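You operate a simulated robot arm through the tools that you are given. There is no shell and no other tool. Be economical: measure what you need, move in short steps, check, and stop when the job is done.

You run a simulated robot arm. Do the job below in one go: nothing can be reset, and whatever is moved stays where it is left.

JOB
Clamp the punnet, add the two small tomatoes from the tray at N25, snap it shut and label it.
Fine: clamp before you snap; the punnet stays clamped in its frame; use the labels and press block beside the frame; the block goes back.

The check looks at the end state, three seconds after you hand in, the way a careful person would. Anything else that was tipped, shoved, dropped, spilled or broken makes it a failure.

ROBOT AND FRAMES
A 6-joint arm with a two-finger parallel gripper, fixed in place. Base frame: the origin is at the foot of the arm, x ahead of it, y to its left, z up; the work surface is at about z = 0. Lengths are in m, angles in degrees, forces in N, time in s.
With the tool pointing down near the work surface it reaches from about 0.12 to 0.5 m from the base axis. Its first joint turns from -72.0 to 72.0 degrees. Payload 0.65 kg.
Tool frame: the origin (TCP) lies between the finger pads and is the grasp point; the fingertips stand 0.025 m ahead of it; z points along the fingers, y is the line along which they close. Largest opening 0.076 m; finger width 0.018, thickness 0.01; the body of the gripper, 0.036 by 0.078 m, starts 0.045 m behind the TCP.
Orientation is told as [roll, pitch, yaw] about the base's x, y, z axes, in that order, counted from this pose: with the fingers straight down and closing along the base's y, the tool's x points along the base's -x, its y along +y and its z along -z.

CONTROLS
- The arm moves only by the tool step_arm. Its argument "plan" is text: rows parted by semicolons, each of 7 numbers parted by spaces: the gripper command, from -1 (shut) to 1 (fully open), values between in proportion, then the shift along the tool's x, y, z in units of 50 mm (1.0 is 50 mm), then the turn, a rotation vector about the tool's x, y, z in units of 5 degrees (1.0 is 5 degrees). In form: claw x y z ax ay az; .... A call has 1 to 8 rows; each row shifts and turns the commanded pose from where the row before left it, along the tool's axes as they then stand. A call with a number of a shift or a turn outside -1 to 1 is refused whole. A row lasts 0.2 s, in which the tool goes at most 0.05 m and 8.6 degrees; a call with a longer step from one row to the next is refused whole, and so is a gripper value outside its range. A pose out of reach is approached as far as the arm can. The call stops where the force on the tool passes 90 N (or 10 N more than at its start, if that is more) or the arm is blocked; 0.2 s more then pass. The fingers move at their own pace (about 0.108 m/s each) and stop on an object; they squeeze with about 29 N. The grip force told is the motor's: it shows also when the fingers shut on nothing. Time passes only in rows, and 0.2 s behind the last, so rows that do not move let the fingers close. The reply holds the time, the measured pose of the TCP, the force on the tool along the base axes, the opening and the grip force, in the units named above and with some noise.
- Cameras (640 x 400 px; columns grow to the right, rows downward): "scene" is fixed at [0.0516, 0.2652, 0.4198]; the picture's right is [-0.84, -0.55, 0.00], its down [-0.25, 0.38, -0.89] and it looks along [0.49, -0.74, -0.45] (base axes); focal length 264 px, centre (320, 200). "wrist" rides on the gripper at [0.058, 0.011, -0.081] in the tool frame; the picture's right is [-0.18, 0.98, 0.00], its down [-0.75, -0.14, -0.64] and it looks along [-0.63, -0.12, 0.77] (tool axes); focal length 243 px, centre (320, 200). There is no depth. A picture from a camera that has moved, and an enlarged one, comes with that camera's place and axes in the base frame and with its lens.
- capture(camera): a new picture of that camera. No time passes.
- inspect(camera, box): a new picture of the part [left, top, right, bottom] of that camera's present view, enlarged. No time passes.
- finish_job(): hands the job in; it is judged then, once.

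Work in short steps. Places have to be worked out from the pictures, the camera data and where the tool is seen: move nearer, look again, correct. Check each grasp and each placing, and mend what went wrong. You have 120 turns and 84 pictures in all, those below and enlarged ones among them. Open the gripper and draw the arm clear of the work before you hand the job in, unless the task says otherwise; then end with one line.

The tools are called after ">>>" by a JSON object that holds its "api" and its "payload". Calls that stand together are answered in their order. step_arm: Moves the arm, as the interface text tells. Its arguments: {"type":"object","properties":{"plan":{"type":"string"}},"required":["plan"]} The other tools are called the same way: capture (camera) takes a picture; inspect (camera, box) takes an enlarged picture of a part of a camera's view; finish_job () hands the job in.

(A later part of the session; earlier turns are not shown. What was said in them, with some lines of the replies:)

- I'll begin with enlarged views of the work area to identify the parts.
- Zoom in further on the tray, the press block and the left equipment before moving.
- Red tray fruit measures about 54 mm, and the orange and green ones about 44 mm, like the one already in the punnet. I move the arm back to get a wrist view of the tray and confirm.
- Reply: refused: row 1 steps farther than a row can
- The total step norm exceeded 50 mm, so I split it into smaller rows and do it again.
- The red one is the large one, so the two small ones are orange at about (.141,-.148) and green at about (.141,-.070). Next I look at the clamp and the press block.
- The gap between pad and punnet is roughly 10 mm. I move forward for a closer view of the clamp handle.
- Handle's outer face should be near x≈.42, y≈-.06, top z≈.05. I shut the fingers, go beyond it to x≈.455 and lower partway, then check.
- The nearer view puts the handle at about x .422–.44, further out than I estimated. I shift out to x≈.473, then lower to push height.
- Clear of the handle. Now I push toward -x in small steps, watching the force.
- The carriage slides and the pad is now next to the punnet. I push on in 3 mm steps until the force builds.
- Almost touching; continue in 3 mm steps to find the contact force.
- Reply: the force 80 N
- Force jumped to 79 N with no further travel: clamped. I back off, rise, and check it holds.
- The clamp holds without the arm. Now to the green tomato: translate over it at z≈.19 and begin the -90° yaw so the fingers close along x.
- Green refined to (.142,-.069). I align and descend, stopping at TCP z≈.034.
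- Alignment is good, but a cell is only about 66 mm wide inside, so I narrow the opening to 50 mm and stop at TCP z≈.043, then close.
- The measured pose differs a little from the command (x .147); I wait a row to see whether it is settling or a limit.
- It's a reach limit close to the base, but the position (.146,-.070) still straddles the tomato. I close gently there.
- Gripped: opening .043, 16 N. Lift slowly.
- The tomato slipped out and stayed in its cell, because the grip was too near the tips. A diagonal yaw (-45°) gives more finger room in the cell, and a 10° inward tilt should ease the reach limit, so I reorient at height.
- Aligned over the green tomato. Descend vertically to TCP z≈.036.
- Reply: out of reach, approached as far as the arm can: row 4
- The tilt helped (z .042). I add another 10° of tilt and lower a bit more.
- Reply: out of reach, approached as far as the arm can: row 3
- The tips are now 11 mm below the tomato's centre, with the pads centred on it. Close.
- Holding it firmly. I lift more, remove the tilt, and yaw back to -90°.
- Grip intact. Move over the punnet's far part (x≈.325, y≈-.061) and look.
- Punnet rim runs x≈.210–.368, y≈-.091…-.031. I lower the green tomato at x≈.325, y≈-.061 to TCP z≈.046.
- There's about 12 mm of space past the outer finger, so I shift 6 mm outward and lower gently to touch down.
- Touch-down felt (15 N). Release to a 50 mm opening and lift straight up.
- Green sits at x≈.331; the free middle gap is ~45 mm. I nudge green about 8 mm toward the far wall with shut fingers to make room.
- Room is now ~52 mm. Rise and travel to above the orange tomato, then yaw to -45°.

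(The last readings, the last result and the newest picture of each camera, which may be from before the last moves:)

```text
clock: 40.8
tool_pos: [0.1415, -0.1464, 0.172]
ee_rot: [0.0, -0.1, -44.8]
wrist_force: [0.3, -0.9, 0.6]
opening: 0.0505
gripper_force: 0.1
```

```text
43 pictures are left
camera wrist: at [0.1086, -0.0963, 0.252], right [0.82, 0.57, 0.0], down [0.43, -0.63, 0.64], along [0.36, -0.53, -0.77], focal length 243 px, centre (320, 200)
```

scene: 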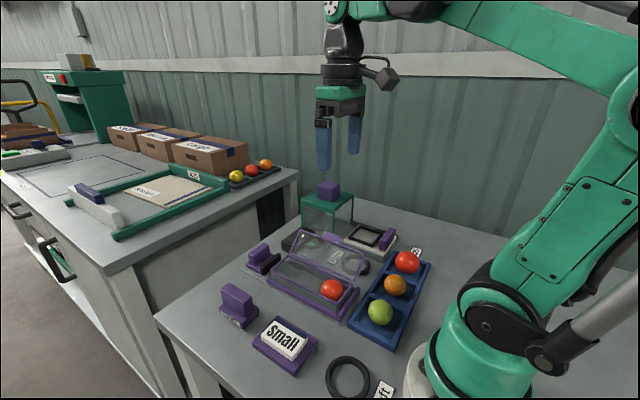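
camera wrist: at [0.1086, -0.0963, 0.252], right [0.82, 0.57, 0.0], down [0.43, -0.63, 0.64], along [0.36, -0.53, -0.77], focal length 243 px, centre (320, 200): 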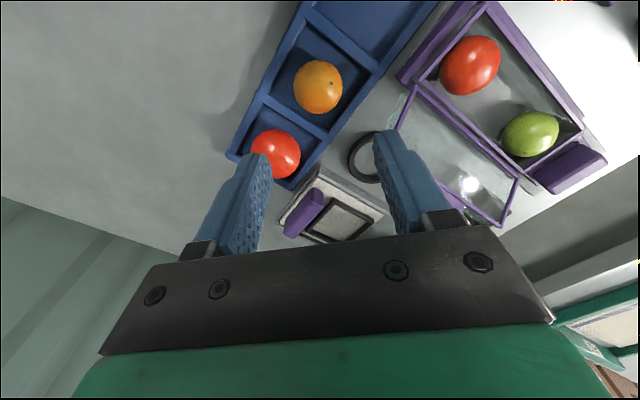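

Orange at (.141,-.147), matches the TCP. Descend to z≈.039.

>>> {"api": "step_arm", "payload": {"plan": "0.32 0 0 0.7 0 0 0; 0.32 0 0 0.7 0 0 0; 0.32 0 0 0.6 0 0 0; 0.32 0 0 0.4 0 0 0; 0.32 0 0 0.26 0 0 0; 0.32 0 0 0 0 0 0"}}

>>> {"api": "capture", "payload": {"camera": "wrist"}}

```text
clock: 42.2
tool_pos: [0.1438, -0.1466, 0.0382]
ee_rot: [0.5, 0.1, -45.0]
wrist_force: [-3.0, -2.2, 46.8]
opening: 0.0479
gripper_force: 0.0
stopped in row 6: the force on the tool passed its limit (the readings are from after the stop); the commanded pose is now the measured one
```

```text
42 pictures are left
camera wrist: at [0.11, -0.096, 0.1196], right [0.83, 0.56, 0.01], down [0.43, -0.64, 0.64], along [0.37, -0.53, -0.77], focal length 243 px, centre (320, 200)
```

wrist: 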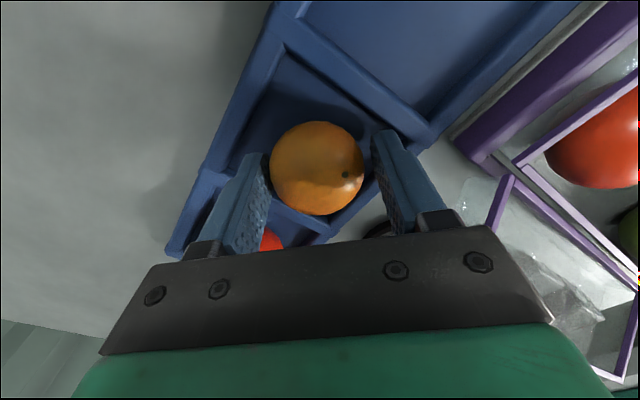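

The fingers touched the tray (47 N). I raise 4 mm to unload it, and then close.

>>> {"api": "step_arm", "payload": {"plan": "0.28 0 0 -0.08 0 0 0; -0.4 0 0 0 0 0 0; -0.4 0 0 0 0 0 0; -0.4 0 0 0 0 0 0"}}

>>> {"api": "step_arm", "payload": {"plan": "-0.4 0 0 -0.2 0 0 0; -0.4 0 0 -0.5 0 0 0; -0.4 0 0 -0.7 0 0 0; -0.4 0 0 -0.7 0 0 0; -0.4 0 0 -0.5 0 0 0; -0.4 0 0 0 0 0 0"}}

>>> {"api": "capture", "payload": {"camera": "wrist"}}

```text
clock: 43.2
tool_pos: [0.144, -0.1455, 0.044]
ee_rot: [0.3, 0.1, -44.9]
wrist_force: [0.3, 0.2, 1.0]
opening: 0.0425
gripper_force: 16.0
```

```text
clock: 44.6
tool_pos: [0.1436, -0.1462, 0.1743]
ee_rot: [0.3, 0.1, -44.9]
wrist_force: [-0.3, 0.4, 0.5]
opening: 0.0425
gripper_force: 15.7
```

```text
41 pictures are left
camera wrist: at [0.1102, -0.0963, 0.2546], right [0.83, 0.56, 0.01], down [0.43, -0.64, 0.64], along [0.37, -0.53, -0.77], focal length 243 px, centre (320, 200)
```

wrist: 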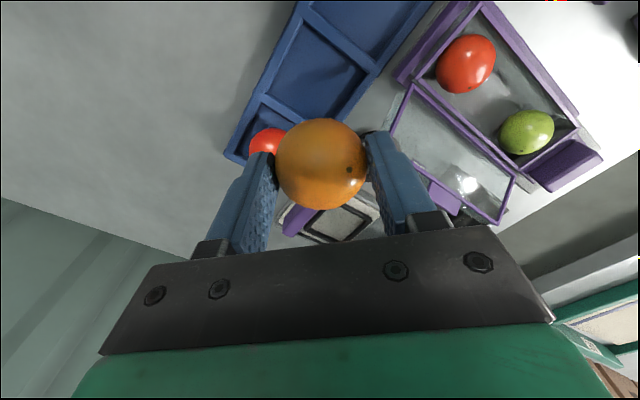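

Orange held. Yaw to -60° and carry it over the middle gap (x≈.287, y≈-.062).

>>> {"api": "step_arm", "payload": {"plan": "-0.4 0 0 0 0 0 1; -0.4 0 0 0 0 0 1; -0.4 0 0 0 0 0 1; -0.4 0 0.83 0 0 0 0; -0.4 0 0.83 0 0 0 0; -0.4 0 0.83 0 0 0 0; -0.4 0 0.83 0 0 0 0; -0.4 0 0 0.6 0 0 0"}}

>>> {"api": "step_arm", "payload": {"plan": "-0.4 0 0 0.5 0 0 0; -0.4 0 0 0 0 0 0"}}

>>> {"api": "capture", "payload": {"camera": "wrist"}}

>>> {"api": "inspect", "payload": {"camera": "scene", "box": [235, 200, 375, 320]}}

```text
clock: 46.4
tool_pos: [0.2876, -0.064, 0.1419]
ee_rot: [0.3, 0.1, -60.2]
wrist_force: [0.0, 0.9, -0.7]
opening: 0.0425
gripper_force: 15.8
```

```text
clock: 47.0
tool_pos: [0.2875, -0.0631, 0.1191]
ee_rot: [0.3, 0.1, -60.0]
wrist_force: [-0.4, -1.0, 1.1]
opening: 0.0427
gripper_force: 16.0
```

```text
40 pictures are left
camera wrist: at [0.2677, -0.0071, 0.1987], right [0.94, 0.33, 0.0], down [0.25, -0.73, 0.64], along [0.22, -0.6, -0.77], focal length 243 px, centre (320, 200)
```

wrist: 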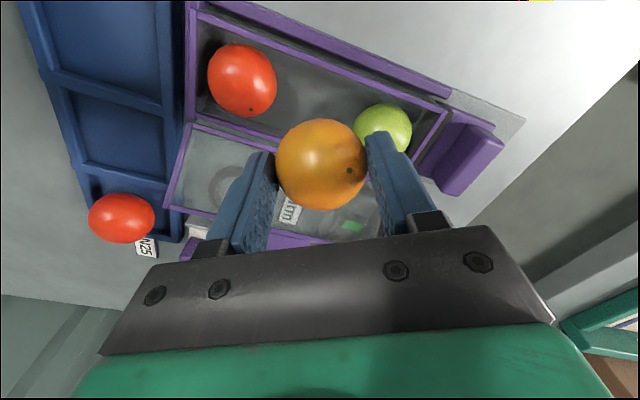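

```text
3.33 times, centred on (305, 260) of scene
camera zoom: at [0.0516, 0.2652, 0.4198], right [-0.84, -0.55, 0.0], down [-0.25, 0.38, -0.89], along [0.49, -0.74, -0.45], focal length 881 px, centre (370, 0)
```

zoom: 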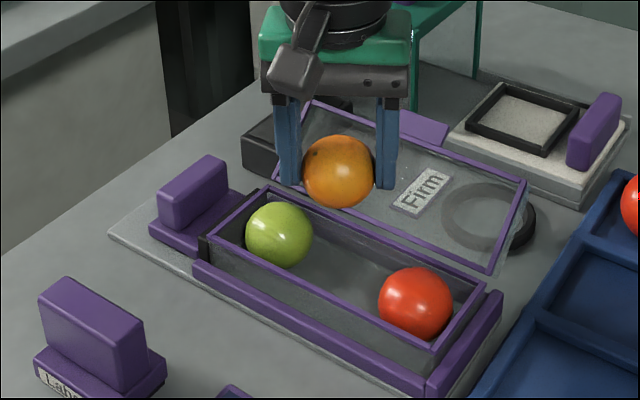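

Lined up midway between red (.236) and green (.336). Lower toward z≈.050.

>>> {"api": "step_arm", "payload": {"plan": "-0.4 0.035 0 0.4 0 0 0; -0.4 0 0 0.4 0 0 0; -0.4 0 0 0.3 0 0 0; -0.4 0 0 0.2 0 0 0; -0.4 0 0 0 0 0 0"}}

>>> {"api": "capture", "payload": {"camera": "wrist"}}

```text
clock: 48.2
tool_pos: [0.2847, -0.0599, 0.0547]
ee_rot: [0.3, 0.1, -60.0]
wrist_force: [0.7, -0.3, -1.2]
opening: 0.0425
gripper_force: 15.9
```

```text
38 pictures are left
camera wrist: at [0.2662, -0.0041, 0.1344], right [0.94, 0.33, 0.0], down [0.25, -0.73, 0.64], along [0.22, -0.6, -0.77], focal length 243 px, centre (320, 200)
```

wrist: 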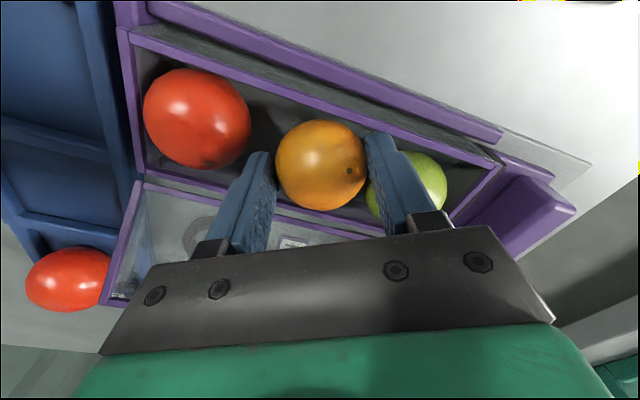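

Fits nicely. Lower to touch-down.

>>> {"api": "step_arm", "payload": {"plan": "-0.4 0 0 0.06 0 0 0; -0.4 0 0 0.05 0 0 0; -0.4 0 0 0 0 0 0"}}

```text
clock: 49.0
tool_pos: [0.286, -0.0614, 0.0485]
ee_rot: [0.3, 0.1, -60.0]
wrist_force: [-0.5, 0.0, -0.9]
opening: 0.0426
gripper_force: 15.9
```

>>> {"api": "step_arm", "payload": {"plan": "-0.4 0 0 0.04 0 0 0; -0.4 0 0 0 0 0 0"}}

```text
clock: 49.6
tool_pos: [0.2864, -0.0611, 0.0469]
ee_rot: [0.3, 0.1, -60.0]
wrist_force: [0.0, 0.4, 0.1]
opening: 0.0426
gripper_force: 15.8
```

>>> {"api": "step_arm", "payload": {"plan": "-0.4 0 0 0.04 0 0 0; -0.4 0 0 0.02 0 0 0; -0.4 0 0 0 0 0 0"}}

```text
clock: 50.4
tool_pos: [0.2851, -0.062, 0.0432]
ee_rot: [0.4, 0.1, -60.0]
wrist_force: [-0.9, 0.1, 15.8]
opening: 0.0425
gripper_force: 16.1
```

Touch-down (16 N). Open slightly and lift.

>>> {"api": "step_arm", "payload": {"plan": "0.24 0 0 0 0 0 0; 0.24 0 0 0 0 0 0; 0.24 0 0 -0.3 0 0 0; 0.24 0 0 -0.6 0 0 0; 0.24 0 0 -0.8 0 0 0; 0.24 0 0 -0.8 0 0 0; 0.24 0 0 0 0 0 0"}}

>>> {"api": "capture", "payload": {"camera": "wrist"}}

>>> {"api": "inspect", "payload": {"camera": "scene", "box": [235, 210, 375, 310]}}

```text
clock: 52.0
tool_pos: [0.2852, -0.0626, 0.1709]
ee_rot: [0.2, 0.2, -60.0]
wrist_force: [-0.1, -0.1, -0.1]
opening: 0.0471
gripper_force: 0.0
```

```text
37 pictures are left
camera wrist: at [0.2658, -0.0053, 0.2509], right [0.94, 0.33, 0.0], down [0.25, -0.73, 0.64], along [0.22, -0.6, -0.77], focal length 243 px, centre (320, 200)
```

wrist: 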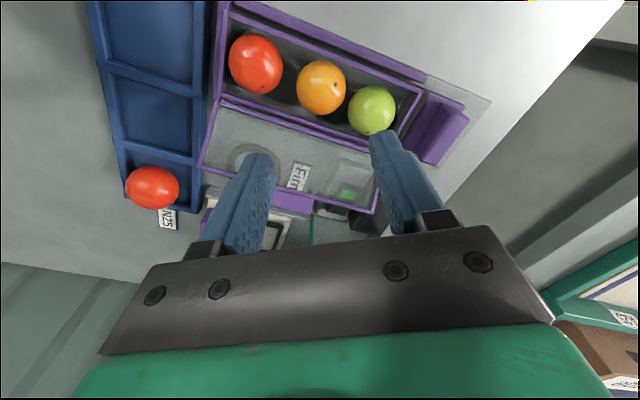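

```text
4.00 times, centred on (305, 260) of scene
camera zoom: at [0.0516, 0.2652, 0.4198], right [-0.84, -0.55, 0.0], down [-0.25, 0.38, -0.89], along [0.49, -0.74, -0.45], focal length 1058 px, centre (380, -40)
```

zoom: 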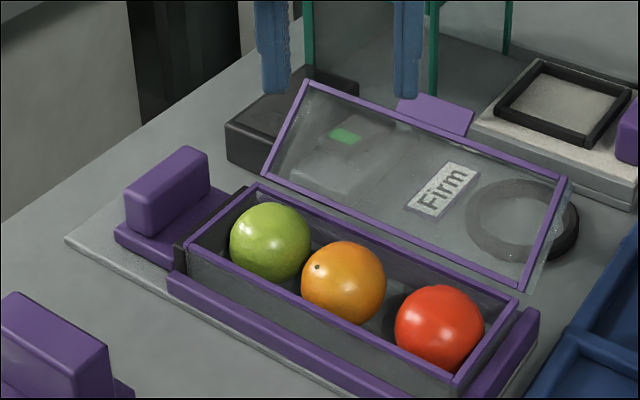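

All three tomatoes sit in the punnet. Now the lid: it leans back with its free edge near y≈-.145, z≈.075, tab at x≈.293. I yaw to -90°, shut the fingers and go behind the lid at height.

>>> {"api": "step_arm", "payload": {"plan": "-1 0 0 0 0 0 1; -1 0 0 0 0 0 1; -1 0 0 0 0 0 1; -1 0 0 0 0 0 1; -1 0 0 0 0 0 1; -1 0 0 0 0 0 1; -1 -0.8 0.05 0 0 0 0; -1 -0.8 0.05 0 0 0 0"}}

>>> {"api": "step_arm", "payload": {"plan": "-1 -0.85 0.05 0 0 0 0; -1 0 0 0.6 0 0 0; -1 0 0 0 0 0 0"}}

>>> {"api": "inspect", "payload": {"camera": "scene", "box": [245, 150, 425, 280]}}

>>> {"api": "capture", "payload": {"camera": "wrist"}}

```text
clock: 53.8
tool_pos: [0.2903, -0.1413, 0.1678]
ee_rot: [0.2, 0.3, -90.1]
wrist_force: [0.6, 0.3, 0.1]
opening: 0.0
gripper_force: 23.6
```

```text
clock: 54.6
tool_pos: [0.2929, -0.1819, 0.133]
ee_rot: [0.2, 0.3, -90.1]
wrist_force: [-0.4, 0.3, -0.3]
opening: 0.0
gripper_force: 23.2
```

```text
3.08 times, centred on (335, 215) of scene
camera zoom: at [0.0516, 0.2652, 0.4198], right [-0.84, -0.55, 0.0], down [-0.25, 0.38, -0.89], along [0.49, -0.74, -0.45], focal length 814 px, centre (274, 154)
```

zoom: 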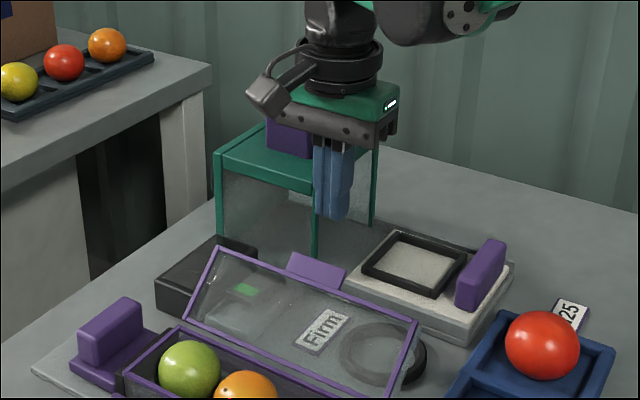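

```text
34 pictures are left
camera wrist: at [0.304, -0.1227, 0.2147], right [0.98, -0.18, 0.0], down [-0.14, -0.76, 0.64], along [-0.12, -0.63, -0.77], focal length 243 px, centre (320, 200)
```

wrist: 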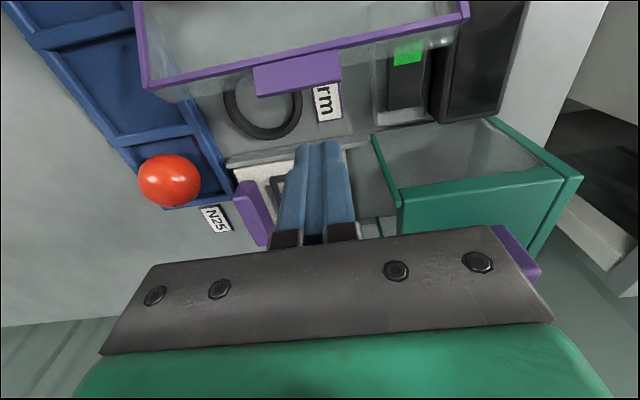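

The tab is centred near x≈.286 and the gripper is clear of the green box. I shift slightly to -x, lower to TCP z≈.08, and check.

>>> {"api": "step_arm", "payload": {"plan": "-1 0 -0.15 0 0 0 0; -1 0 0 0.5 0 0 0; -1 0 0 0.55 0 0 0; -1 0 0 0 0 0 0"}}

>>> {"api": "inspect", "payload": {"camera": "scene", "box": [245, 150, 425, 280]}}

```text
clock: 55.6
tool_pos: [0.2852, -0.1836, 0.0846]
ee_rot: [0.2, 0.4, -90.0]
wrist_force: [0.0, -0.2, 0.2]
opening: 0.0002
gripper_force: 23.7
```

```text
3.08 times, centred on (335, 215) of scene
camera zoom: at [0.0516, 0.2652, 0.4198], right [-0.84, -0.55, 0.0], down [-0.25, 0.38, -0.89], along [0.49, -0.74, -0.45], focal length 814 px, centre (274, 154)
```

zoom: 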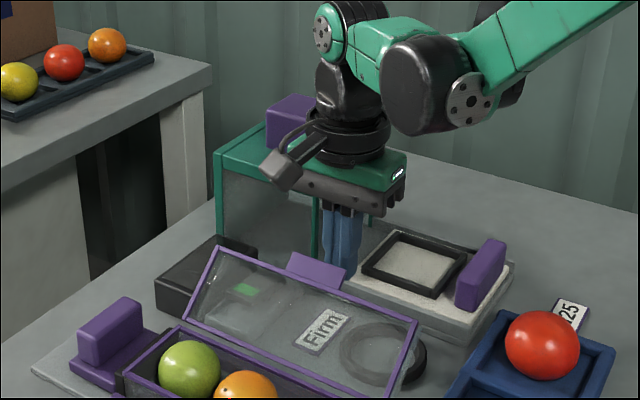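

Finger stands behind the tab. Push toward +y steadily to swing the lid up.

>>> {"api": "step_arm", "payload": {"plan": "-1 0.2 0 0 0 0 0; -1 0.2 0 0 0 0 0; -1 0.2 0 0 0 0 0; -1 0.2 0 0 0 0 0; -1 0.2 0 0 0 0 0; -1 0 0 0 0 0 0"}}

>>> {"api": "inspect", "payload": {"camera": "scene", "box": [245, 170, 395, 300]}}

```text
clock: 57.0
tool_pos: [0.2862, -0.1352, 0.0861]
ee_rot: [0.3, 0.3, -90.0]
wrist_force: [-0.4, 0.2, 0.1]
opening: 0.0003
gripper_force: 23.6
```

```text
3.08 times, centred on (320, 235) of scene
camera zoom: at [0.0516, 0.2652, 0.4198], right [-0.84, -0.55, 0.0], down [-0.25, 0.38, -0.89], along [0.49, -0.74, -0.45], focal length 814 px, centre (320, 92)
```

zoom: 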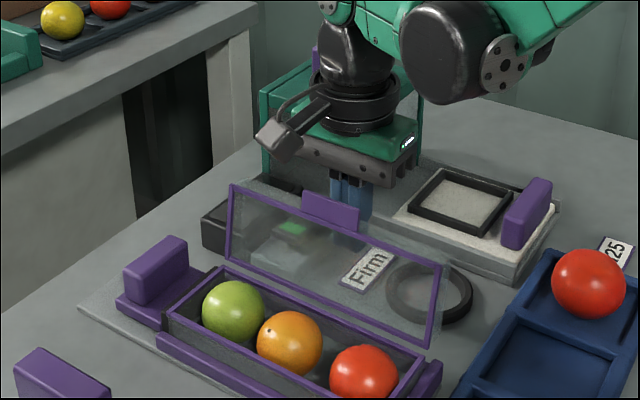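

The lid is swinging up nicely. Continue +y by 50 mm.

>>> {"api": "step_arm", "payload": {"plan": "-1 0.2 0 0 0 0 0; -1 0.2 0 0 0 0 0; -1 0.2 0 0 0 0 0; -1 0.2 0 0 0 0 0; -1 0.2 0 0 0 0 0; -1 0 0 0 0 0 0"}}

>>> {"api": "inspect", "payload": {"camera": "scene", "box": [245, 170, 395, 300]}}

```text
clock: 58.4
tool_pos: [0.2865, -0.083, 0.0851]
ee_rot: [0.1, 0.3, -90.0]
wrist_force: [-1.0, -0.1, 1.5]
opening: 0.0
gripper_force: 23.8
```

```text
3.08 times, centred on (320, 235) of scene
camera zoom: at [0.0516, 0.2652, 0.4198], right [-0.84, -0.55, 0.0], down [-0.25, 0.38, -0.89], along [0.49, -0.74, -0.45], focal length 814 px, centre (320, 92)
```

zoom: 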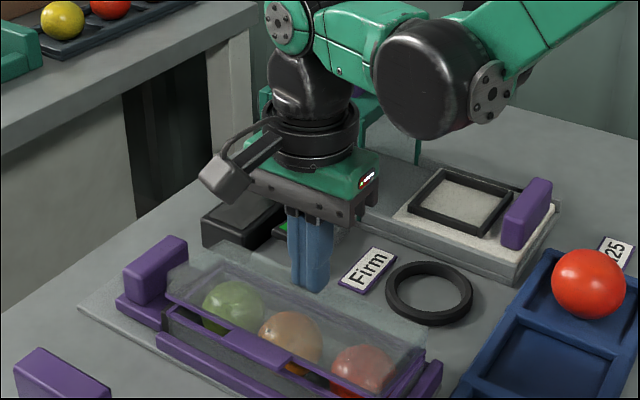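

The lid has dropped over the punnet. I rise, then look closely at how it sits before pressing it shut.

>>> {"api": "step_arm", "payload": {"plan": "-1 0 0 -0.8 0 0 0; -1 0.3 0 -0.5 0 0 0; -1 0 0 0 0 0 0"}}

>>> {"api": "inspect", "payload": {"camera": "scene", "box": [260, 230, 360, 320]}}

>>> {"api": "capture", "payload": {"camera": "wrist"}}

```text
clock: 59.2
tool_pos: [0.2859, -0.0716, 0.1487]
ee_rot: [0.2, 0.3, -90.0]
wrist_force: [0.4, 0.2, -1.1]
opening: 0.0
gripper_force: 24.0
```

```text
4.44 times, centred on (310, 275) of scene
camera zoom: at [0.0516, 0.2652, 0.4198], right [-0.84, -0.55, 0.0], down [-0.25, 0.38, -0.89], along [0.49, -0.74, -0.45], focal length 1175 px, centre (364, -133)
```

zoom: 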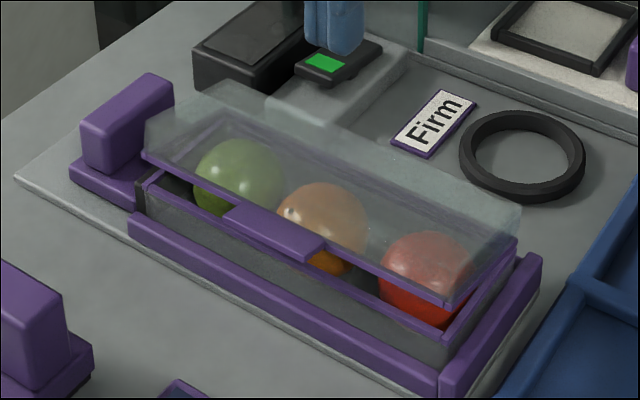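

```text
29 pictures are left
camera wrist: at [0.2961, -0.0116, 0.2302], right [0.98, -0.18, 0.0], down [-0.14, -0.76, 0.64], along [-0.12, -0.63, -0.77], focal length 243 px, centre (320, 200)
```

wrist: 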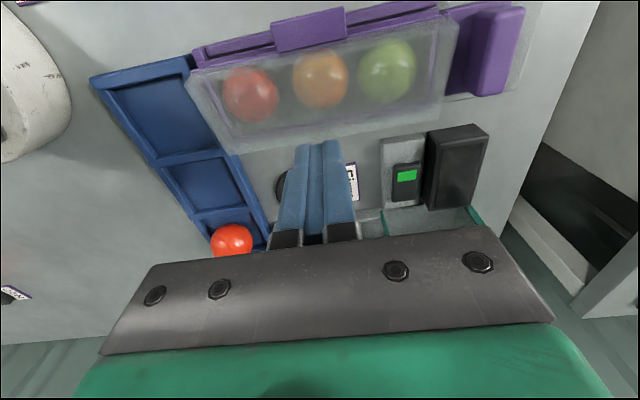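

The lid rests ajar, front edge ~10 mm up; the tab is around (.287,-.025). I go over the tab and lower to just above it.

>>> {"api": "step_arm", "payload": {"plan": "-1 0.48 0 0 0 0 0; -1 0.46 0.02 0 0 0 0; -1 0 0 0.6 0 0 0; -1 0 0 0.4 0 0 0; -1 0 0 0 0 0 0"}}

>>> {"api": "inspect", "payload": {"camera": "scene", "box": [260, 220, 360, 310]}}

```text
clock: 60.4
tool_pos: [0.2858, -0.0218, 0.0998]
ee_rot: [0.2, 0.4, -89.9]
wrist_force: [0.6, 0.2, -0.2]
opening: 0.0
gripper_force: 23.7
```

```text
4.44 times, centred on (310, 265) of scene
camera zoom: at [0.0516, 0.2652, 0.4198], right [-0.84, -0.55, 0.0], down [-0.25, 0.38, -0.89], along [0.49, -0.74, -0.45], focal length 1175 px, centre (364, -89)
```

zoom: 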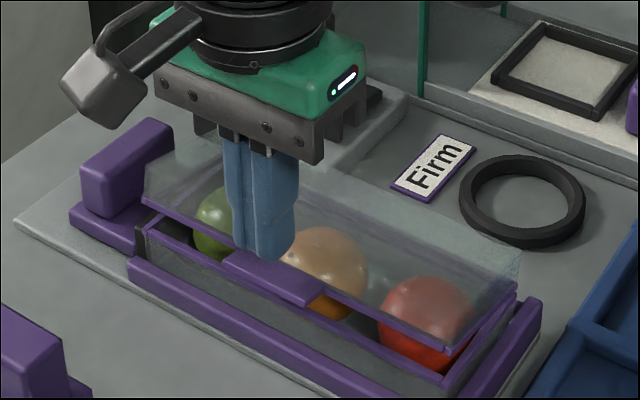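

The tip's projection lands near the tab's front edge, so I shift 6 mm toward -y and press down in small steps.

>>> {"api": "step_arm", "payload": {"plan": "-1 -0.13 0 0 0 0 0; -1 0 0 0.2 0 0 0; -1 0 0 0.2 0 0 0; -1 0 0 0.1 0 0 0; -1 0 0 0 0 0 0"}}

>>> {"api": "inspect", "payload": {"camera": "scene", "box": [260, 220, 360, 310]}}

```text
clock: 61.6
tool_pos: [0.2878, -0.0283, 0.0749]
ee_rot: [0.2, 0.3, -89.9]
wrist_force: [0.0, 1.6, 1.0]
opening: 0.0002
gripper_force: 24.1
```

```text
4.44 times, centred on (310, 265) of scene
camera zoom: at [0.0516, 0.2652, 0.4198], right [-0.84, -0.55, 0.0], down [-0.25, 0.38, -0.89], along [0.49, -0.74, -0.45], focal length 1175 px, centre (364, -89)
```

zoom: 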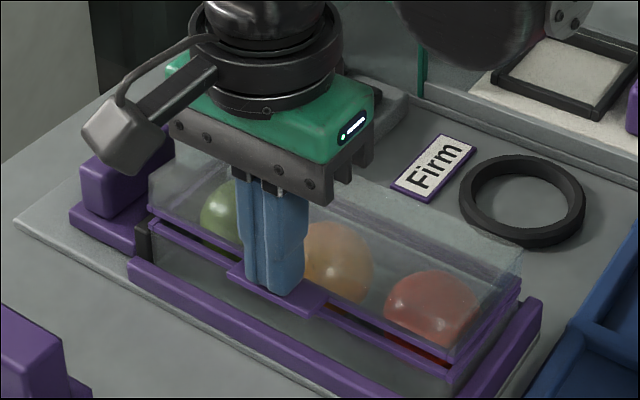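

The finger is on the tab and the lid is going down. Continue pressing until it snaps.

>>> {"api": "step_arm", "payload": {"plan": "-1 0 0 0.06 0 0 0; -1 0 0 0.06 0 0 0; -1 0 0 0 0 0 0"}}

```text
clock: 62.4
tool_pos: [0.2875, -0.0285, 0.0708]
ee_rot: [0.3, 0.3, -90.1]
wrist_force: [-0.4, 0.6, 1.4]
opening: 0.0
gripper_force: 23.5
```

>>> {"api": "step_arm", "payload": {"plan": "-1 0 0 0.06 0 0 0; -1 0 0 0.06 0 0 0; -1 0 0 0 0 0 0"}}

>>> {"api": "inspect", "payload": {"camera": "scene", "box": [260, 220, 360, 310]}}

```text
clock: 63.2
tool_pos: [0.2863, -0.0282, 0.064]
ee_rot: [0.2, 0.3, -90.0]
wrist_force: [3.7, 8.4, 33.7]
opening: 0.0
gripper_force: 23.2
```

```text
4.44 times, centred on (310, 265) of scene
camera zoom: at [0.0515, 0.2652, 0.4198], right [-0.84, -0.55, 0.0], down [-0.25, 0.38, -0.89], along [0.49, -0.74, -0.45], focal length 1175 px, centre (364, -89)
```

zoom: 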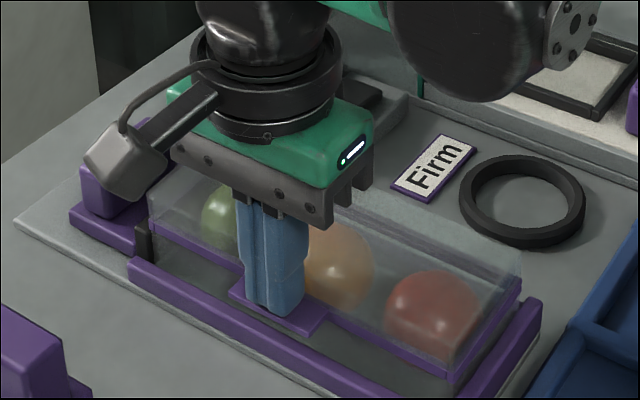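

33 N and the lid is level. I press a bit harder to make sure of the latch, then lift and check that it stays shut.

>>> {"api": "step_arm", "payload": {"plan": "-1 0 0 0.05 0 0 0; -1 0 0 0 0 0 0"}}

>>> {"api": "step_arm", "payload": {"plan": "-1 0 0 -0.3 0 0 0; -1 0 0 -0.7 0 0 0; -1 0 0 -0.8 0 0 0; -1 0.8 0 0 0 0 0; -1 0 0 0 0 0 0"}}

>>> {"api": "inspect", "payload": {"camera": "scene", "box": [260, 230, 360, 320]}}

```text
clock: 63.8
tool_pos: [0.2879, -0.0281, 0.0611]
ee_rot: [0.3, 0.3, -90.0]
wrist_force: [1.1, 11.0, 67.7]
opening: 0.0002
gripper_force: 23.8
```

```text
clock: 65.0
tool_pos: [0.287, 0.0119, 0.1509]
ee_rot: [0.2, 0.2, -90.0]
wrist_force: [0.6, -0.1, -0.4]
opening: 0.0
gripper_force: 23.7
```

```text
4.44 times, centred on (310, 275) of scene
camera zoom: at [0.0516, 0.2652, 0.4198], right [-0.84, -0.55, 0.0], down [-0.25, 0.38, -0.89], along [0.49, -0.74, -0.45], focal length 1175 px, centre (364, -133)
```

zoom: 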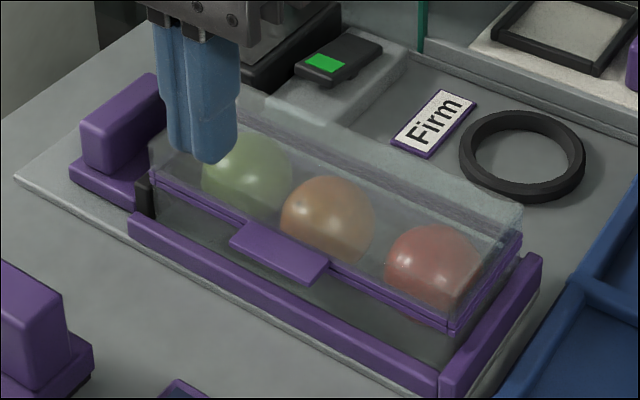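

I zoom in on the lid's front seam to judge whether it is fully latched.

>>> {"api": "inspect", "payload": {"camera": "scene", "box": [290, 260, 346, 310]}}

>>> {"api": "inspect", "payload": {"camera": "wrist", "box": [150, 0, 550, 160]}}

```text
8.00 times, centred on (318, 285) of scene
camera zoom: at [0.0516, 0.2652, 0.4198], right [-0.84, -0.55, 0.0], down [-0.25, 0.38, -0.89], along [0.49, -0.74, -0.45], focal length 2115 px, centre (336, -480)
```

zoom: 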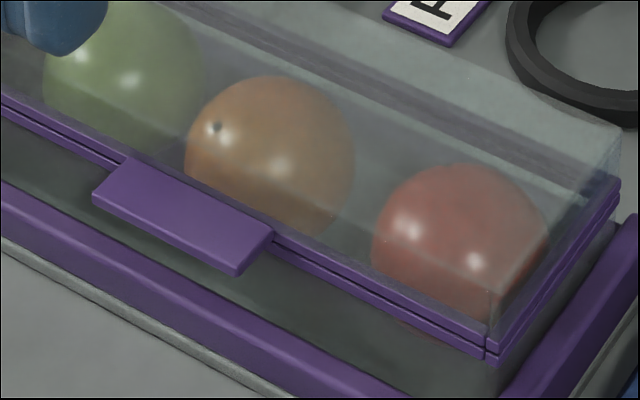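

```text
1.60 times, centred on (350, 80) of wrist
camera zoom: at [0.2979, 0.0708, 0.2315], right [0.98, -0.18, 0.0], down [-0.14, -0.76, 0.64], along [-0.12, -0.63, -0.77], focal length 388 px, centre (272, 392)
```

zoom: 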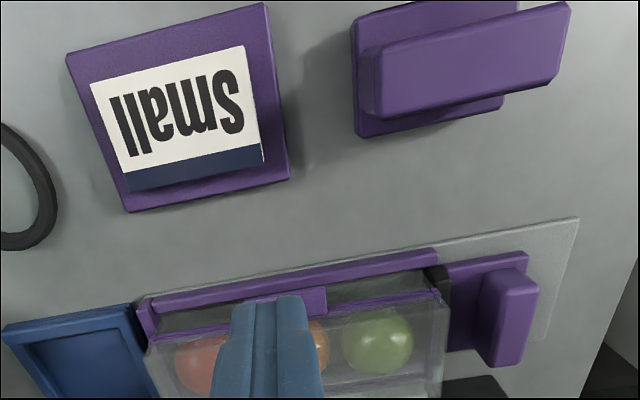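

The lid frame lies flush on the rim all around: shut. The press block's footprint (64×39 mm) matches the label stack, so it should stamp up the top label. I turn back to yaw 0 to grip its handle along y.

>>> {"api": "step_arm", "payload": {"plan": "-1 0 0 -0.4 0 0 -1; 0 0 0 0 0 0 -1; 0 0 0 0 0 0 -1; 0 0 0 0 0 0 -1; 0 0 0 0 0 0 -1; 0 0 0 0 0 0 -1; 0 0 0 0 0 0 -1; 0 0 0 0 0 0 -1"}}

>>> {"api": "step_arm", "payload": {"plan": "0 0 0 0 0 0 -1; 0 0 0 0 0 0 -1; 0 0 0 0 0 0 -1; 0 0 0 0 0 0 -1; 0 0 0 0 0 0 -1; 0 0 0 0 0 0 -1; 0 0 0 0 0 0 -1; 0 0 0 0 0 0 -1"}}

>>> {"api": "step_arm", "payload": {"plan": "0 0 0 0 0 0 -1; 0 0 0 0 0 0 -1; 0 -0.4 0.9 0 0 0 0; 0 0 0 0 0 0 0"}}

>>> {"api": "capture", "payload": {"camera": "wrist"}}

```text
clock: 66.8
tool_pos: [0.2868, 0.0105, 0.1724]
ee_rot: [0.4, 0.1, -49.9]
wrist_force: [0.4, 0.6, -0.3]
opening: 0.038
gripper_force: 0.0
```

```text
clock: 68.6
tool_pos: [0.2873, 0.0113, 0.1717]
ee_rot: [0.3, -0.1, -9.9]
wrist_force: [-0.2, -0.4, 0.4]
opening: 0.0379
gripper_force: 0.0
```

```text
clock: 69.6
tool_pos: [0.3061, 0.0586, 0.1718]
ee_rot: [0.4, -0.3, 0.1]
wrist_force: [0.2, 0.1, 1.1]
opening: 0.0379
gripper_force: 0.0
```

```text
22 pictures are left
camera wrist: at [0.2481, 0.0696, 0.2515], right [0.18, 0.98, 0.01], down [0.75, -0.14, 0.64], along [0.63, -0.12, -0.76], focal length 243 px, centre (320, 200)
```

wrist: 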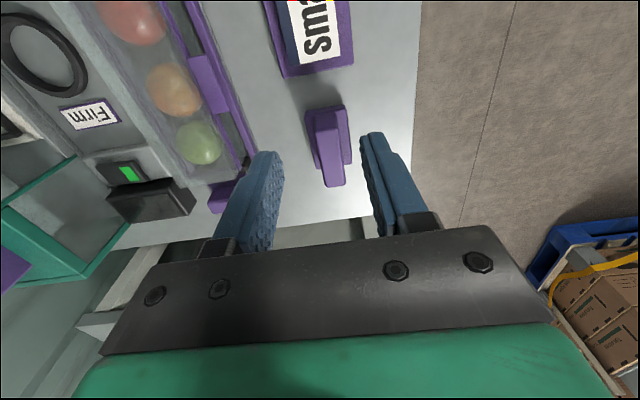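

Zoom in on the block handle to align the grasp.

>>> {"api": "inspect", "payload": {"camera": "wrist", "box": [240, 0, 400, 200]}}

```text
2.00 times, centred on (320, 100) of wrist
camera zoom: at [0.2481, 0.0696, 0.2515], right [0.18, 0.98, 0.01], down [0.75, -0.14, 0.64], along [0.63, -0.12, -0.76], focal length 485 px, centre (320, 400)
```

zoom: 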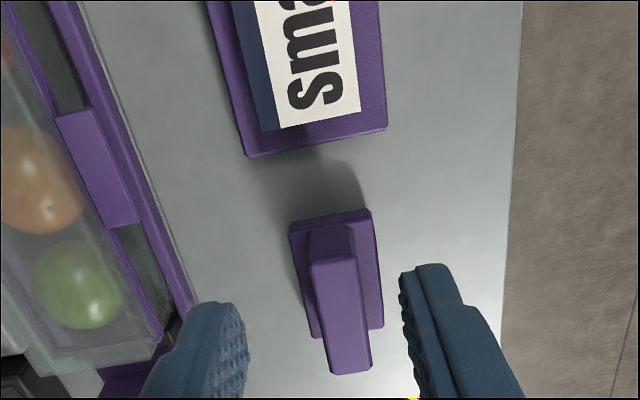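

Handle centre ≈(.362,.058), about 21 mm thick. Move above and descend to TCP z≈.051.

>>> {"api": "step_arm", "payload": {"plan": "0 -0.56 -0.01 0 0 0 0; 0 -0.56 0 0 0 0 0; 0 0 0 0.7 0 0 0; 0 0 0 0.7 0 0 0; 0 0 0 0.6 0 0 0; 0 0 0 0.38 0 0 0; 0 0 0 0 0 0 0"}}

>>> {"api": "inspect", "payload": {"camera": "scene", "box": [195, 245, 335, 365]}}

```text
clock: 71.2
tool_pos: [0.3624, 0.0568, 0.0537]
ee_rot: [0.3, -0.1, 0.0]
wrist_force: [-0.3, 0.4, 0.9]
opening: 0.0381
gripper_force: 0.1
```

```text
3.33 times, centred on (265, 305) of scene
camera zoom: at [0.0516, 0.2652, 0.4198], right [-0.84, -0.55, 0.0], down [-0.25, 0.38, -0.89], along [0.49, -0.74, -0.45], focal length 881 px, centre (503, -150)
```

zoom: 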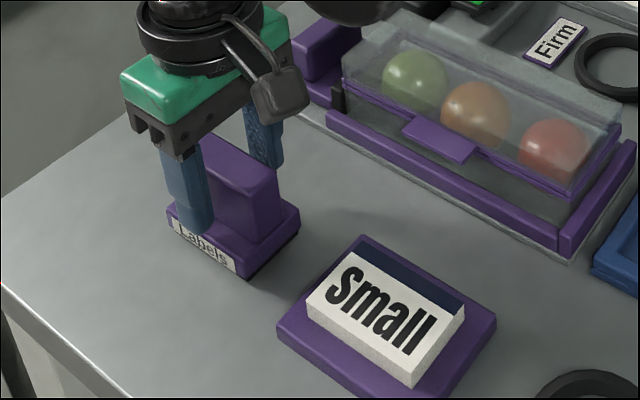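

Fingers straddle the handle correctly. Close the gripper.

>>> {"api": "step_arm", "payload": {"plan": "-1 0 0 0 0 0 0; -1 0 0 0 0 0 0; -1 0 0 0 0 0 0"}}

>>> {"api": "step_arm", "payload": {"plan": "-1 0 0 -0.2 0 0 0; -1 0 0 -0.5 0 0 0; -1 0 0 -0.5 0 0 0; -1 0 0 0 0 0 0"}}

>>> {"api": "inspect", "payload": {"camera": "scene", "box": [195, 225, 335, 345]}}

```text
clock: 72.0
tool_pos: [0.3626, 0.0563, 0.0541]
ee_rot: [0.3, -0.3, 0.0]
wrist_force: [0.5, 0.0, -0.3]
opening: 0.0214
gripper_force: 29.1
```

```text
clock: 73.0
tool_pos: [0.3627, 0.0572, 0.1154]
ee_rot: [0.4, -0.1, 0.0]
wrist_force: [-0.1, -0.3, -1.9]
opening: 0.0217
gripper_force: 29.0
```

```text
3.33 times, centred on (265, 285) of scene
camera zoom: at [0.0516, 0.2652, 0.4198], right [-0.84, -0.55, 0.0], down [-0.25, 0.38, -0.89], along [0.49, -0.74, -0.45], focal length 881 px, centre (503, -83)
```

zoom: 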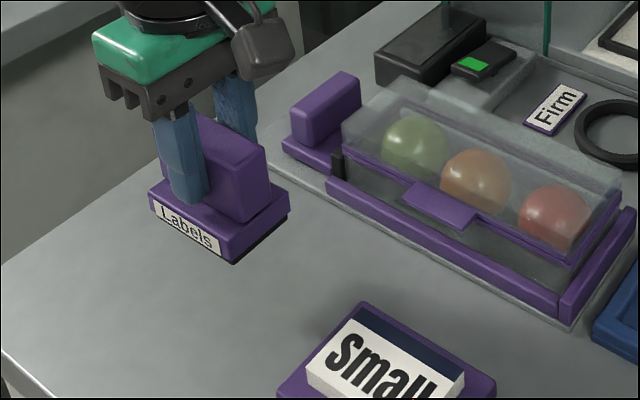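

Block held; its home TCP is (.3626,.057,.054). The label stack centre is ≈(.255,.058). I carry the block over it and lower to just above.

>>> {"api": "step_arm", "payload": {"plan": "-1 0.72 0 0 0 0 0; -1 0.72 0 0 0 0 0; -1 0.72 0 0 0 0 0; -1 0 0 0.4 0 0 0; -1 0 0 0 0 0 0"}}

>>> {"api": "inspect", "payload": {"camera": "scene", "box": [225, 265, 345, 375]}}

>>> {"api": "capture", "payload": {"camera": "wrist"}}

```text
clock: 74.2
tool_pos: [0.2546, 0.0557, 0.0917]
ee_rot: [0.3, -0.2, 0.0]
wrist_force: [-0.3, -1.0, -1.1]
opening: 0.0217
gripper_force: 28.7
```

```text
3.64 times, centred on (285, 320) of scene
camera zoom: at [0.0516, 0.2652, 0.4198], right [-0.84, -0.55, 0.0], down [-0.25, 0.38, -0.89], along [0.49, -0.74, -0.45], focal length 962 px, centre (447, -236)
```

zoom: 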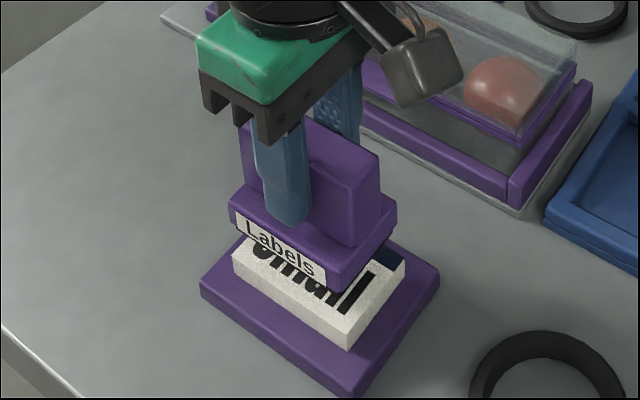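

```text
17 pictures are left
camera wrist: at [0.1964, 0.0678, 0.1723], right [0.18, 0.98, 0.01], down [0.75, -0.14, 0.64], along [0.63, -0.12, -0.76], focal length 243 px, centre (320, 200)
```

wrist: 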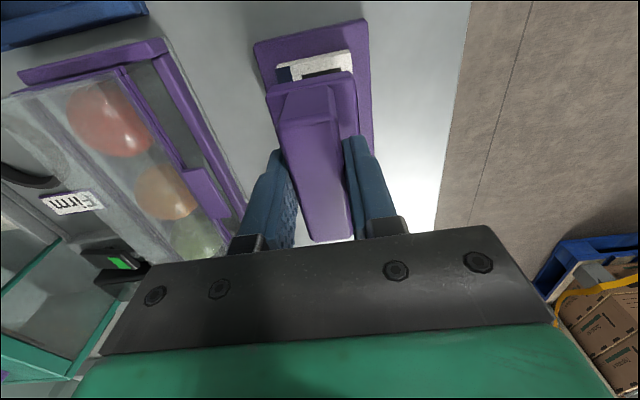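

The block needs about 2 mm in +y and 1.5 mm in -x to match the stack. I correct and lower until contact.

>>> {"api": "step_arm", "payload": {"plan": "-1 0.03 0.05 0 0 0 0; -1 0 0 0.1 0 0 0; -1 0 0 0.08 0 0 0; -1 0 0 0.04 0 0 0; -1 0 0 0 0 0 0"}}

```text
clock: 75.4
tool_pos: [0.2547, 0.0574, 0.0811]
ee_rot: [0.4, -0.2, 0.0]
wrist_force: [0.3, 0.2, -1.0]
opening: 0.0216
gripper_force: 28.9
```

>>> {"api": "step_arm", "payload": {"plan": "-1 0 0 0.04 0 0 0; -1 0 0 0.04 0 0 0; -1 0 0 0 0 0 0"}}

```text
clock: 76.2
tool_pos: [0.2546, 0.0582, 0.078]
ee_rot: [0.3, -0.2, 0.0]
wrist_force: [1.9, 2.4, 27.4]
opening: 0.0215
gripper_force: 28.8
```

Contact at 27 N. I hold a moment, lift, and check whether the label came along.

>>> {"api": "step_arm", "payload": {"plan": "-1 0 0 0 0 0 0; -1 0 0 0 0 0 0; -1 0 0 -0.2 0 0 0; -1 0 0 -0.5 0 0 0; -1 0 0 -0.6 0 0 0; -1 0 0 0 0 0 0"}}

>>> {"api": "inspect", "payload": {"camera": "scene", "box": [225, 245, 345, 375]}}

```text
clock: 77.6
tool_pos: [0.2538, 0.057, 0.1428]
ee_rot: [0.3, -0.3, 0.0]
wrist_force: [0.2, 0.0, -0.8]
opening: 0.0216
gripper_force: 28.9
```

```text
3.08 times, centred on (285, 310) of scene
camera zoom: at [0.0516, 0.2652, 0.4198], right [-0.84, -0.55, 0.0], down [-0.25, 0.38, -0.89], along [0.49, -0.74, -0.45], focal length 814 px, centre (428, -138)
```

zoom: 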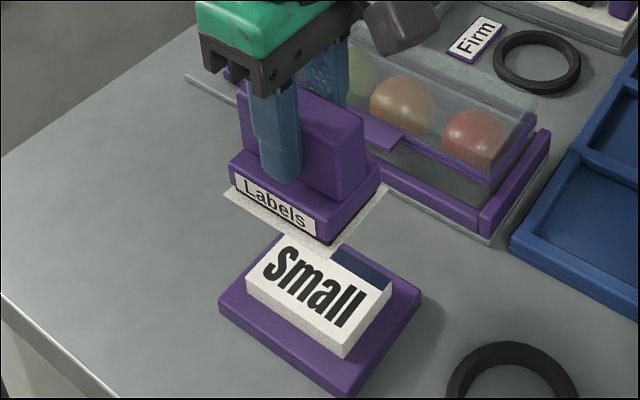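

A label is stuck under the block and the stack is still in place. Carry it over the lid centre (≈.289,-.062).

>>> {"api": "step_arm", "payload": {"plan": "-1 -0.235 -0.793 0 0 0 0; -1 -0.235 -0.793 0 0 0 0; -1 -0.235 -0.793 0 0 0 0; -1 0 0 0.2 0 0 0; -1 0 0 0 0 0 0"}}

>>> {"api": "inspect", "payload": {"camera": "scene", "box": [255, 210, 365, 320]}}

>>> {"api": "capture", "payload": {"camera": "wrist"}}

```text
clock: 78.8
tool_pos: [0.2893, -0.0602, 0.1312]
ee_rot: [0.3, -0.2, 0.0]
wrist_force: [-0.2, 0.1, -1.0]
opening: 0.0215
gripper_force: 28.5
```

```text
3.64 times, centred on (310, 265) of scene
camera zoom: at [0.0516, 0.2652, 0.4198], right [-0.84, -0.55, 0.0], down [-0.25, 0.38, -0.89], along [0.49, -0.74, -0.45], focal length 962 px, centre (356, -36)
```

zoom: 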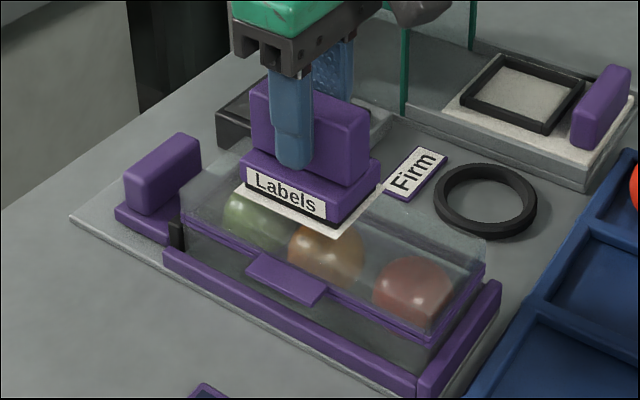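

```text
14 pictures are left
camera wrist: at [0.2308, -0.0476, 0.2112], right [0.18, 0.98, 0.01], down [0.75, -0.14, 0.64], along [0.63, -0.12, -0.76], focal length 243 px, centre (320, 200)
```

wrist: 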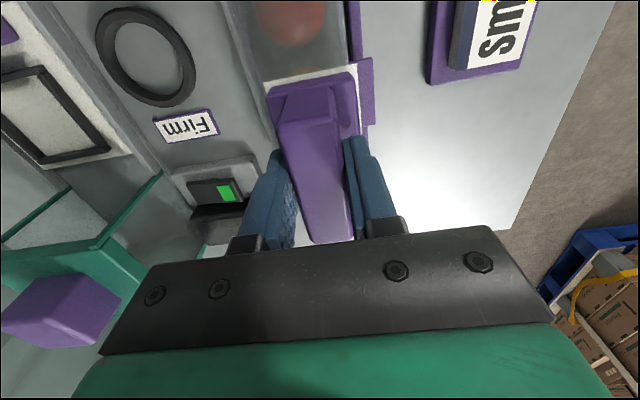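

Label spans y≈-.084…-.037, well within the lid. Shift 2 mm in -y and lower to contact gently.

>>> {"api": "step_arm", "payload": {"plan": "-1 0 -0.04 0 0 0 0; -1 0 0 0.12 0 0 0; -1 0 0 0.1 0 0 0; -1 0 0 0.06 0 0 0; -1 0 0 0 0 0 0"}}

```text
clock: 80.0
tool_pos: [0.2882, -0.0622, 0.1159]
ee_rot: [0.2, -0.2, 0.1]
wrist_force: [0.4, 0.4, -1.3]
opening: 0.0214
gripper_force: 28.7
```

>>> {"api": "step_arm", "payload": {"plan": "-1 0 0 0.05 0 0 0; -1 0 0 0.05 0 0 0; -1 0 0 0 0 0 0"}}

```text
clock: 80.8
tool_pos: [0.2888, -0.0618, 0.1131]
ee_rot: [0.3, -0.2, 0.0]
wrist_force: [-0.6, -0.4, -0.3]
opening: 0.0213
gripper_force: 29.0
```

>>> {"api": "step_arm", "payload": {"plan": "-1 0 0 0.05 0 0 0; -1 0 0 0.04 0 0 0; -1 0 0 0 0 0 0"}}

```text
clock: 81.6
tool_pos: [0.2902, -0.0627, 0.1087]
ee_rot: [0.3, -0.1, 0.0]
wrist_force: [0.5, 1.3, 26.2]
opening: 0.0216
gripper_force: 28.9
```

Contact at 26 N. Hold, lift, and look.

>>> {"api": "step_arm", "payload": {"plan": "-1 0 0 0 0 0 0; -1 0 0 0 0 0 0; -1 0 0 0 0 0 0; -1 0 0 -0.2 0 0 0; -1 0 0 -0.5 0 0 0; -1 0 0 -0.5 0 0 0; -1 0 0 0 0 0 0"}}

>>> {"api": "inspect", "payload": {"camera": "scene", "box": [255, 210, 365, 320]}}

```text
clock: 83.2
tool_pos: [0.2898, -0.0614, 0.1712]
ee_rot: [0.3, -0.2, 0.0]
wrist_force: [-0.3, 0.1, -1.7]
opening: 0.0213
gripper_force: 29.6
```

```text
3.64 times, centred on (310, 265) of scene
camera zoom: at [0.0516, 0.2652, 0.4198], right [-0.84, -0.55, 0.0], down [-0.25, 0.38, -0.89], along [0.49, -0.74, -0.45], focal length 962 px, centre (356, -36)
```

zoom: 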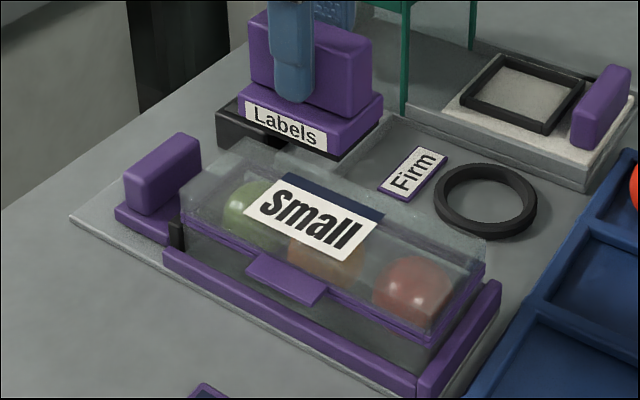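

The label sits flat and centred on the lid. Return the block to its home at (.3626,.057).

>>> {"api": "step_arm", "payload": {"plan": "-1 -0.484 0.793 0 0 0 0; -1 -0.484 0.793 0 0 0 0; -1 -0.484 0.793 0 0 0 0; -1 0 0 0.8 0 0 0; -1 0 0 0.8 0 0 0; -1 0 0 0.5 0 0 0; -1 0 0 0 0 0 0"}}

>>> {"api": "inspect", "payload": {"camera": "scene", "box": [195, 225, 335, 345]}}

```text
clock: 84.8
tool_pos: [0.3622, 0.0545, 0.0633]
ee_rot: [0.3, -0.2, 0.0]
wrist_force: [-0.6, -0.2, -0.2]
opening: 0.0212
gripper_force: 29.5
```

```text
3.33 times, centred on (265, 285) of scene
camera zoom: at [0.0516, 0.2652, 0.4198], right [-0.84, -0.55, 0.0], down [-0.25, 0.38, -0.89], along [0.49, -0.74, -0.45], focal length 881 px, centre (503, -83)
```

zoom: 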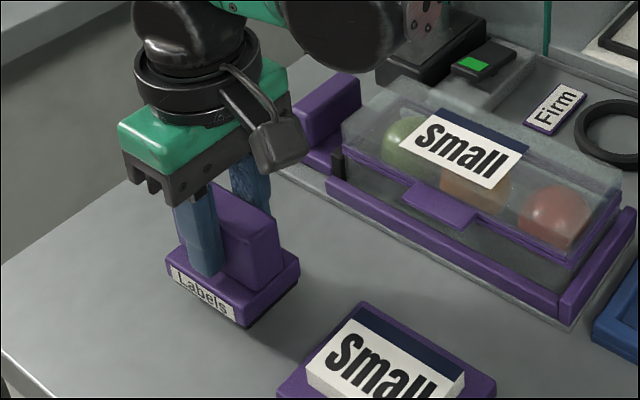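

Nearly down; correct 2 mm in +y and lower to touch the table.

>>> {"api": "step_arm", "payload": {"plan": "-1 0 0.045 0 0 0 0; -1 0 0 0.1 0 0 0; -1 0 0 0.06 0 0 0; -1 0 0 0 0 0 0"}}

```text
clock: 85.8
tool_pos: [0.3607, 0.0585, 0.0552]
ee_rot: [0.3, -0.1, 0.0]
wrist_force: [0.8, -0.5, -0.8]
opening: 0.0214
gripper_force: 29.5
```

>>> {"api": "step_arm", "payload": {"plan": "-1 0 0 0.025 0 0 0; -1 0 0 0.025 0 0 0; -1 0 0 0 0 0 0"}}

```text
clock: 86.6
tool_pos: [0.3616, 0.0586, 0.0541]
ee_rot: [0.2, -0.2, 0.0]
wrist_force: [-0.3, 0.2, -1.0]
opening: 0.0216
gripper_force: 29.1
```

>>> {"api": "step_arm", "payload": {"plan": "-1 0 0 0.03 0 0 0; -1 0 0 0 0 0 0"}}

```text
clock: 87.2
tool_pos: [0.3621, 0.0584, 0.0523]
ee_rot: [0.3, -0.2, 0.0]
wrist_force: [-2.7, 1.8, 22.1]
opening: 0.0214
gripper_force: 29.1
```

The block is on the table (22 N). Ease up slightly, open, and lift away.

>>> {"api": "step_arm", "payload": {"plan": "-1 0 0 -0.02 0 0 0; 0.1 0 0 0 0 0 0; 0.1 0 0 0 0 0 0; 0.1 0 0 -0.5 0 0 0; 0.1 0 0 -0.9 0 0 0; 0.1 0 0 -0.9 0 0 0; 0.1 0.8 0 -0.4 0 0 0; 0.1 0 0 0 0 0 0"}}

>>> {"api": "capture", "payload": {"camera": "scene"}}

>>> {"api": "inspect", "payload": {"camera": "scene", "box": [200, 225, 440, 375]}}

```text
clock: 89.0
tool_pos: [0.3194, 0.0589, 0.1867]
ee_rot: [0.3, -0.2, 0.1]
wrist_force: [0.6, -0.1, -0.5]
opening: 0.0421
gripper_force: 0.1
```

```text
11 pictures are left
```

scene: 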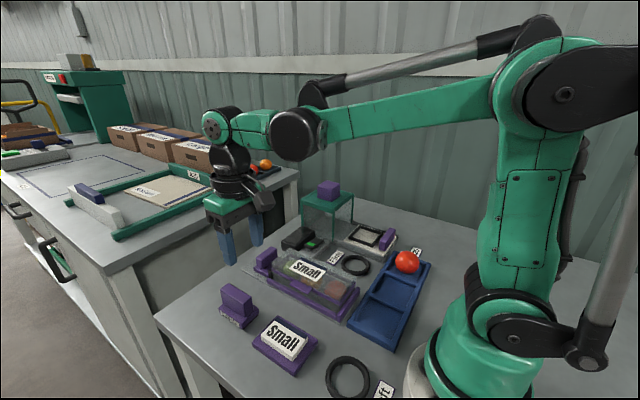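

```text
2.67 times, centred on (320, 300) of scene
camera zoom: at [0.0516, 0.2652, 0.4198], right [-0.84, -0.55, 0.0], down [-0.25, 0.38, -0.89], along [0.49, -0.74, -0.45], focal length 705 px, centre (320, -67)
```

zoom: 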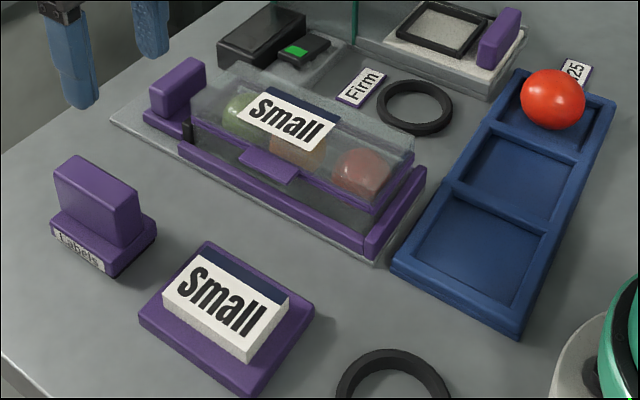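

Everything looks in place. One last check of the lid seam and clamp.

>>> {"api": "inspect", "payload": {"camera": "scene", "box": [260, 245, 364, 325]}}

```text
5.00 times, centred on (312, 285) of scene
camera zoom: at [0.0516, 0.2652, 0.4198], right [-0.84, -0.55, 0.0], down [-0.25, 0.38, -0.89], along [0.49, -0.74, -0.45], focal length 1322 px, centre (360, -225)
```

zoom: 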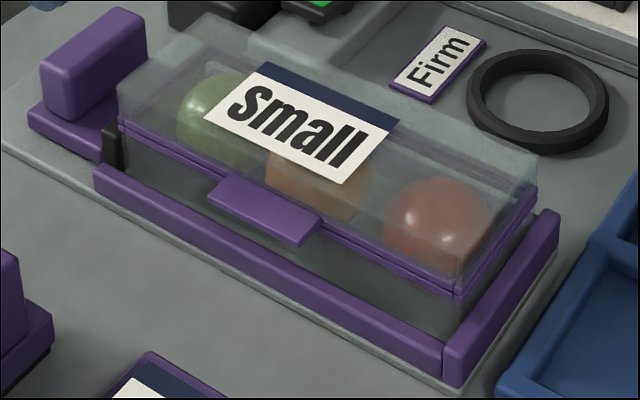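

The lid is flush, the clamp holds the punnet, and the label is flat and centred. I open the gripper, draw up clear, and hand in.

>>> {"api": "step_arm", "payload": {"plan": "1 0.5 0 -0.7 0 0 0; 1 0.5 0 -0.7 0 0 0; 1 0 0 0 0 0 0"}}

>>> {"api": "finish_job", "payload": {}}

```text
clock: 89.8
tool_pos: [0.2714, 0.0569, 0.2593]
ee_rot: [0.3, -0.2, 0.1]
wrist_force: [0.0, 0.2, 0.2]
opening: 0.0759
gripper_force: 0.0
```

```text
The job is handed in.
```

The job is handed in: the punnet is clamped, the two small tomatoes (green and orange) are inside, the lid is shut flush and labelled "Small", and the press block is back in its place. I couldn't feel a distinct snap at the latch, but the lid stayed shut after pressing.
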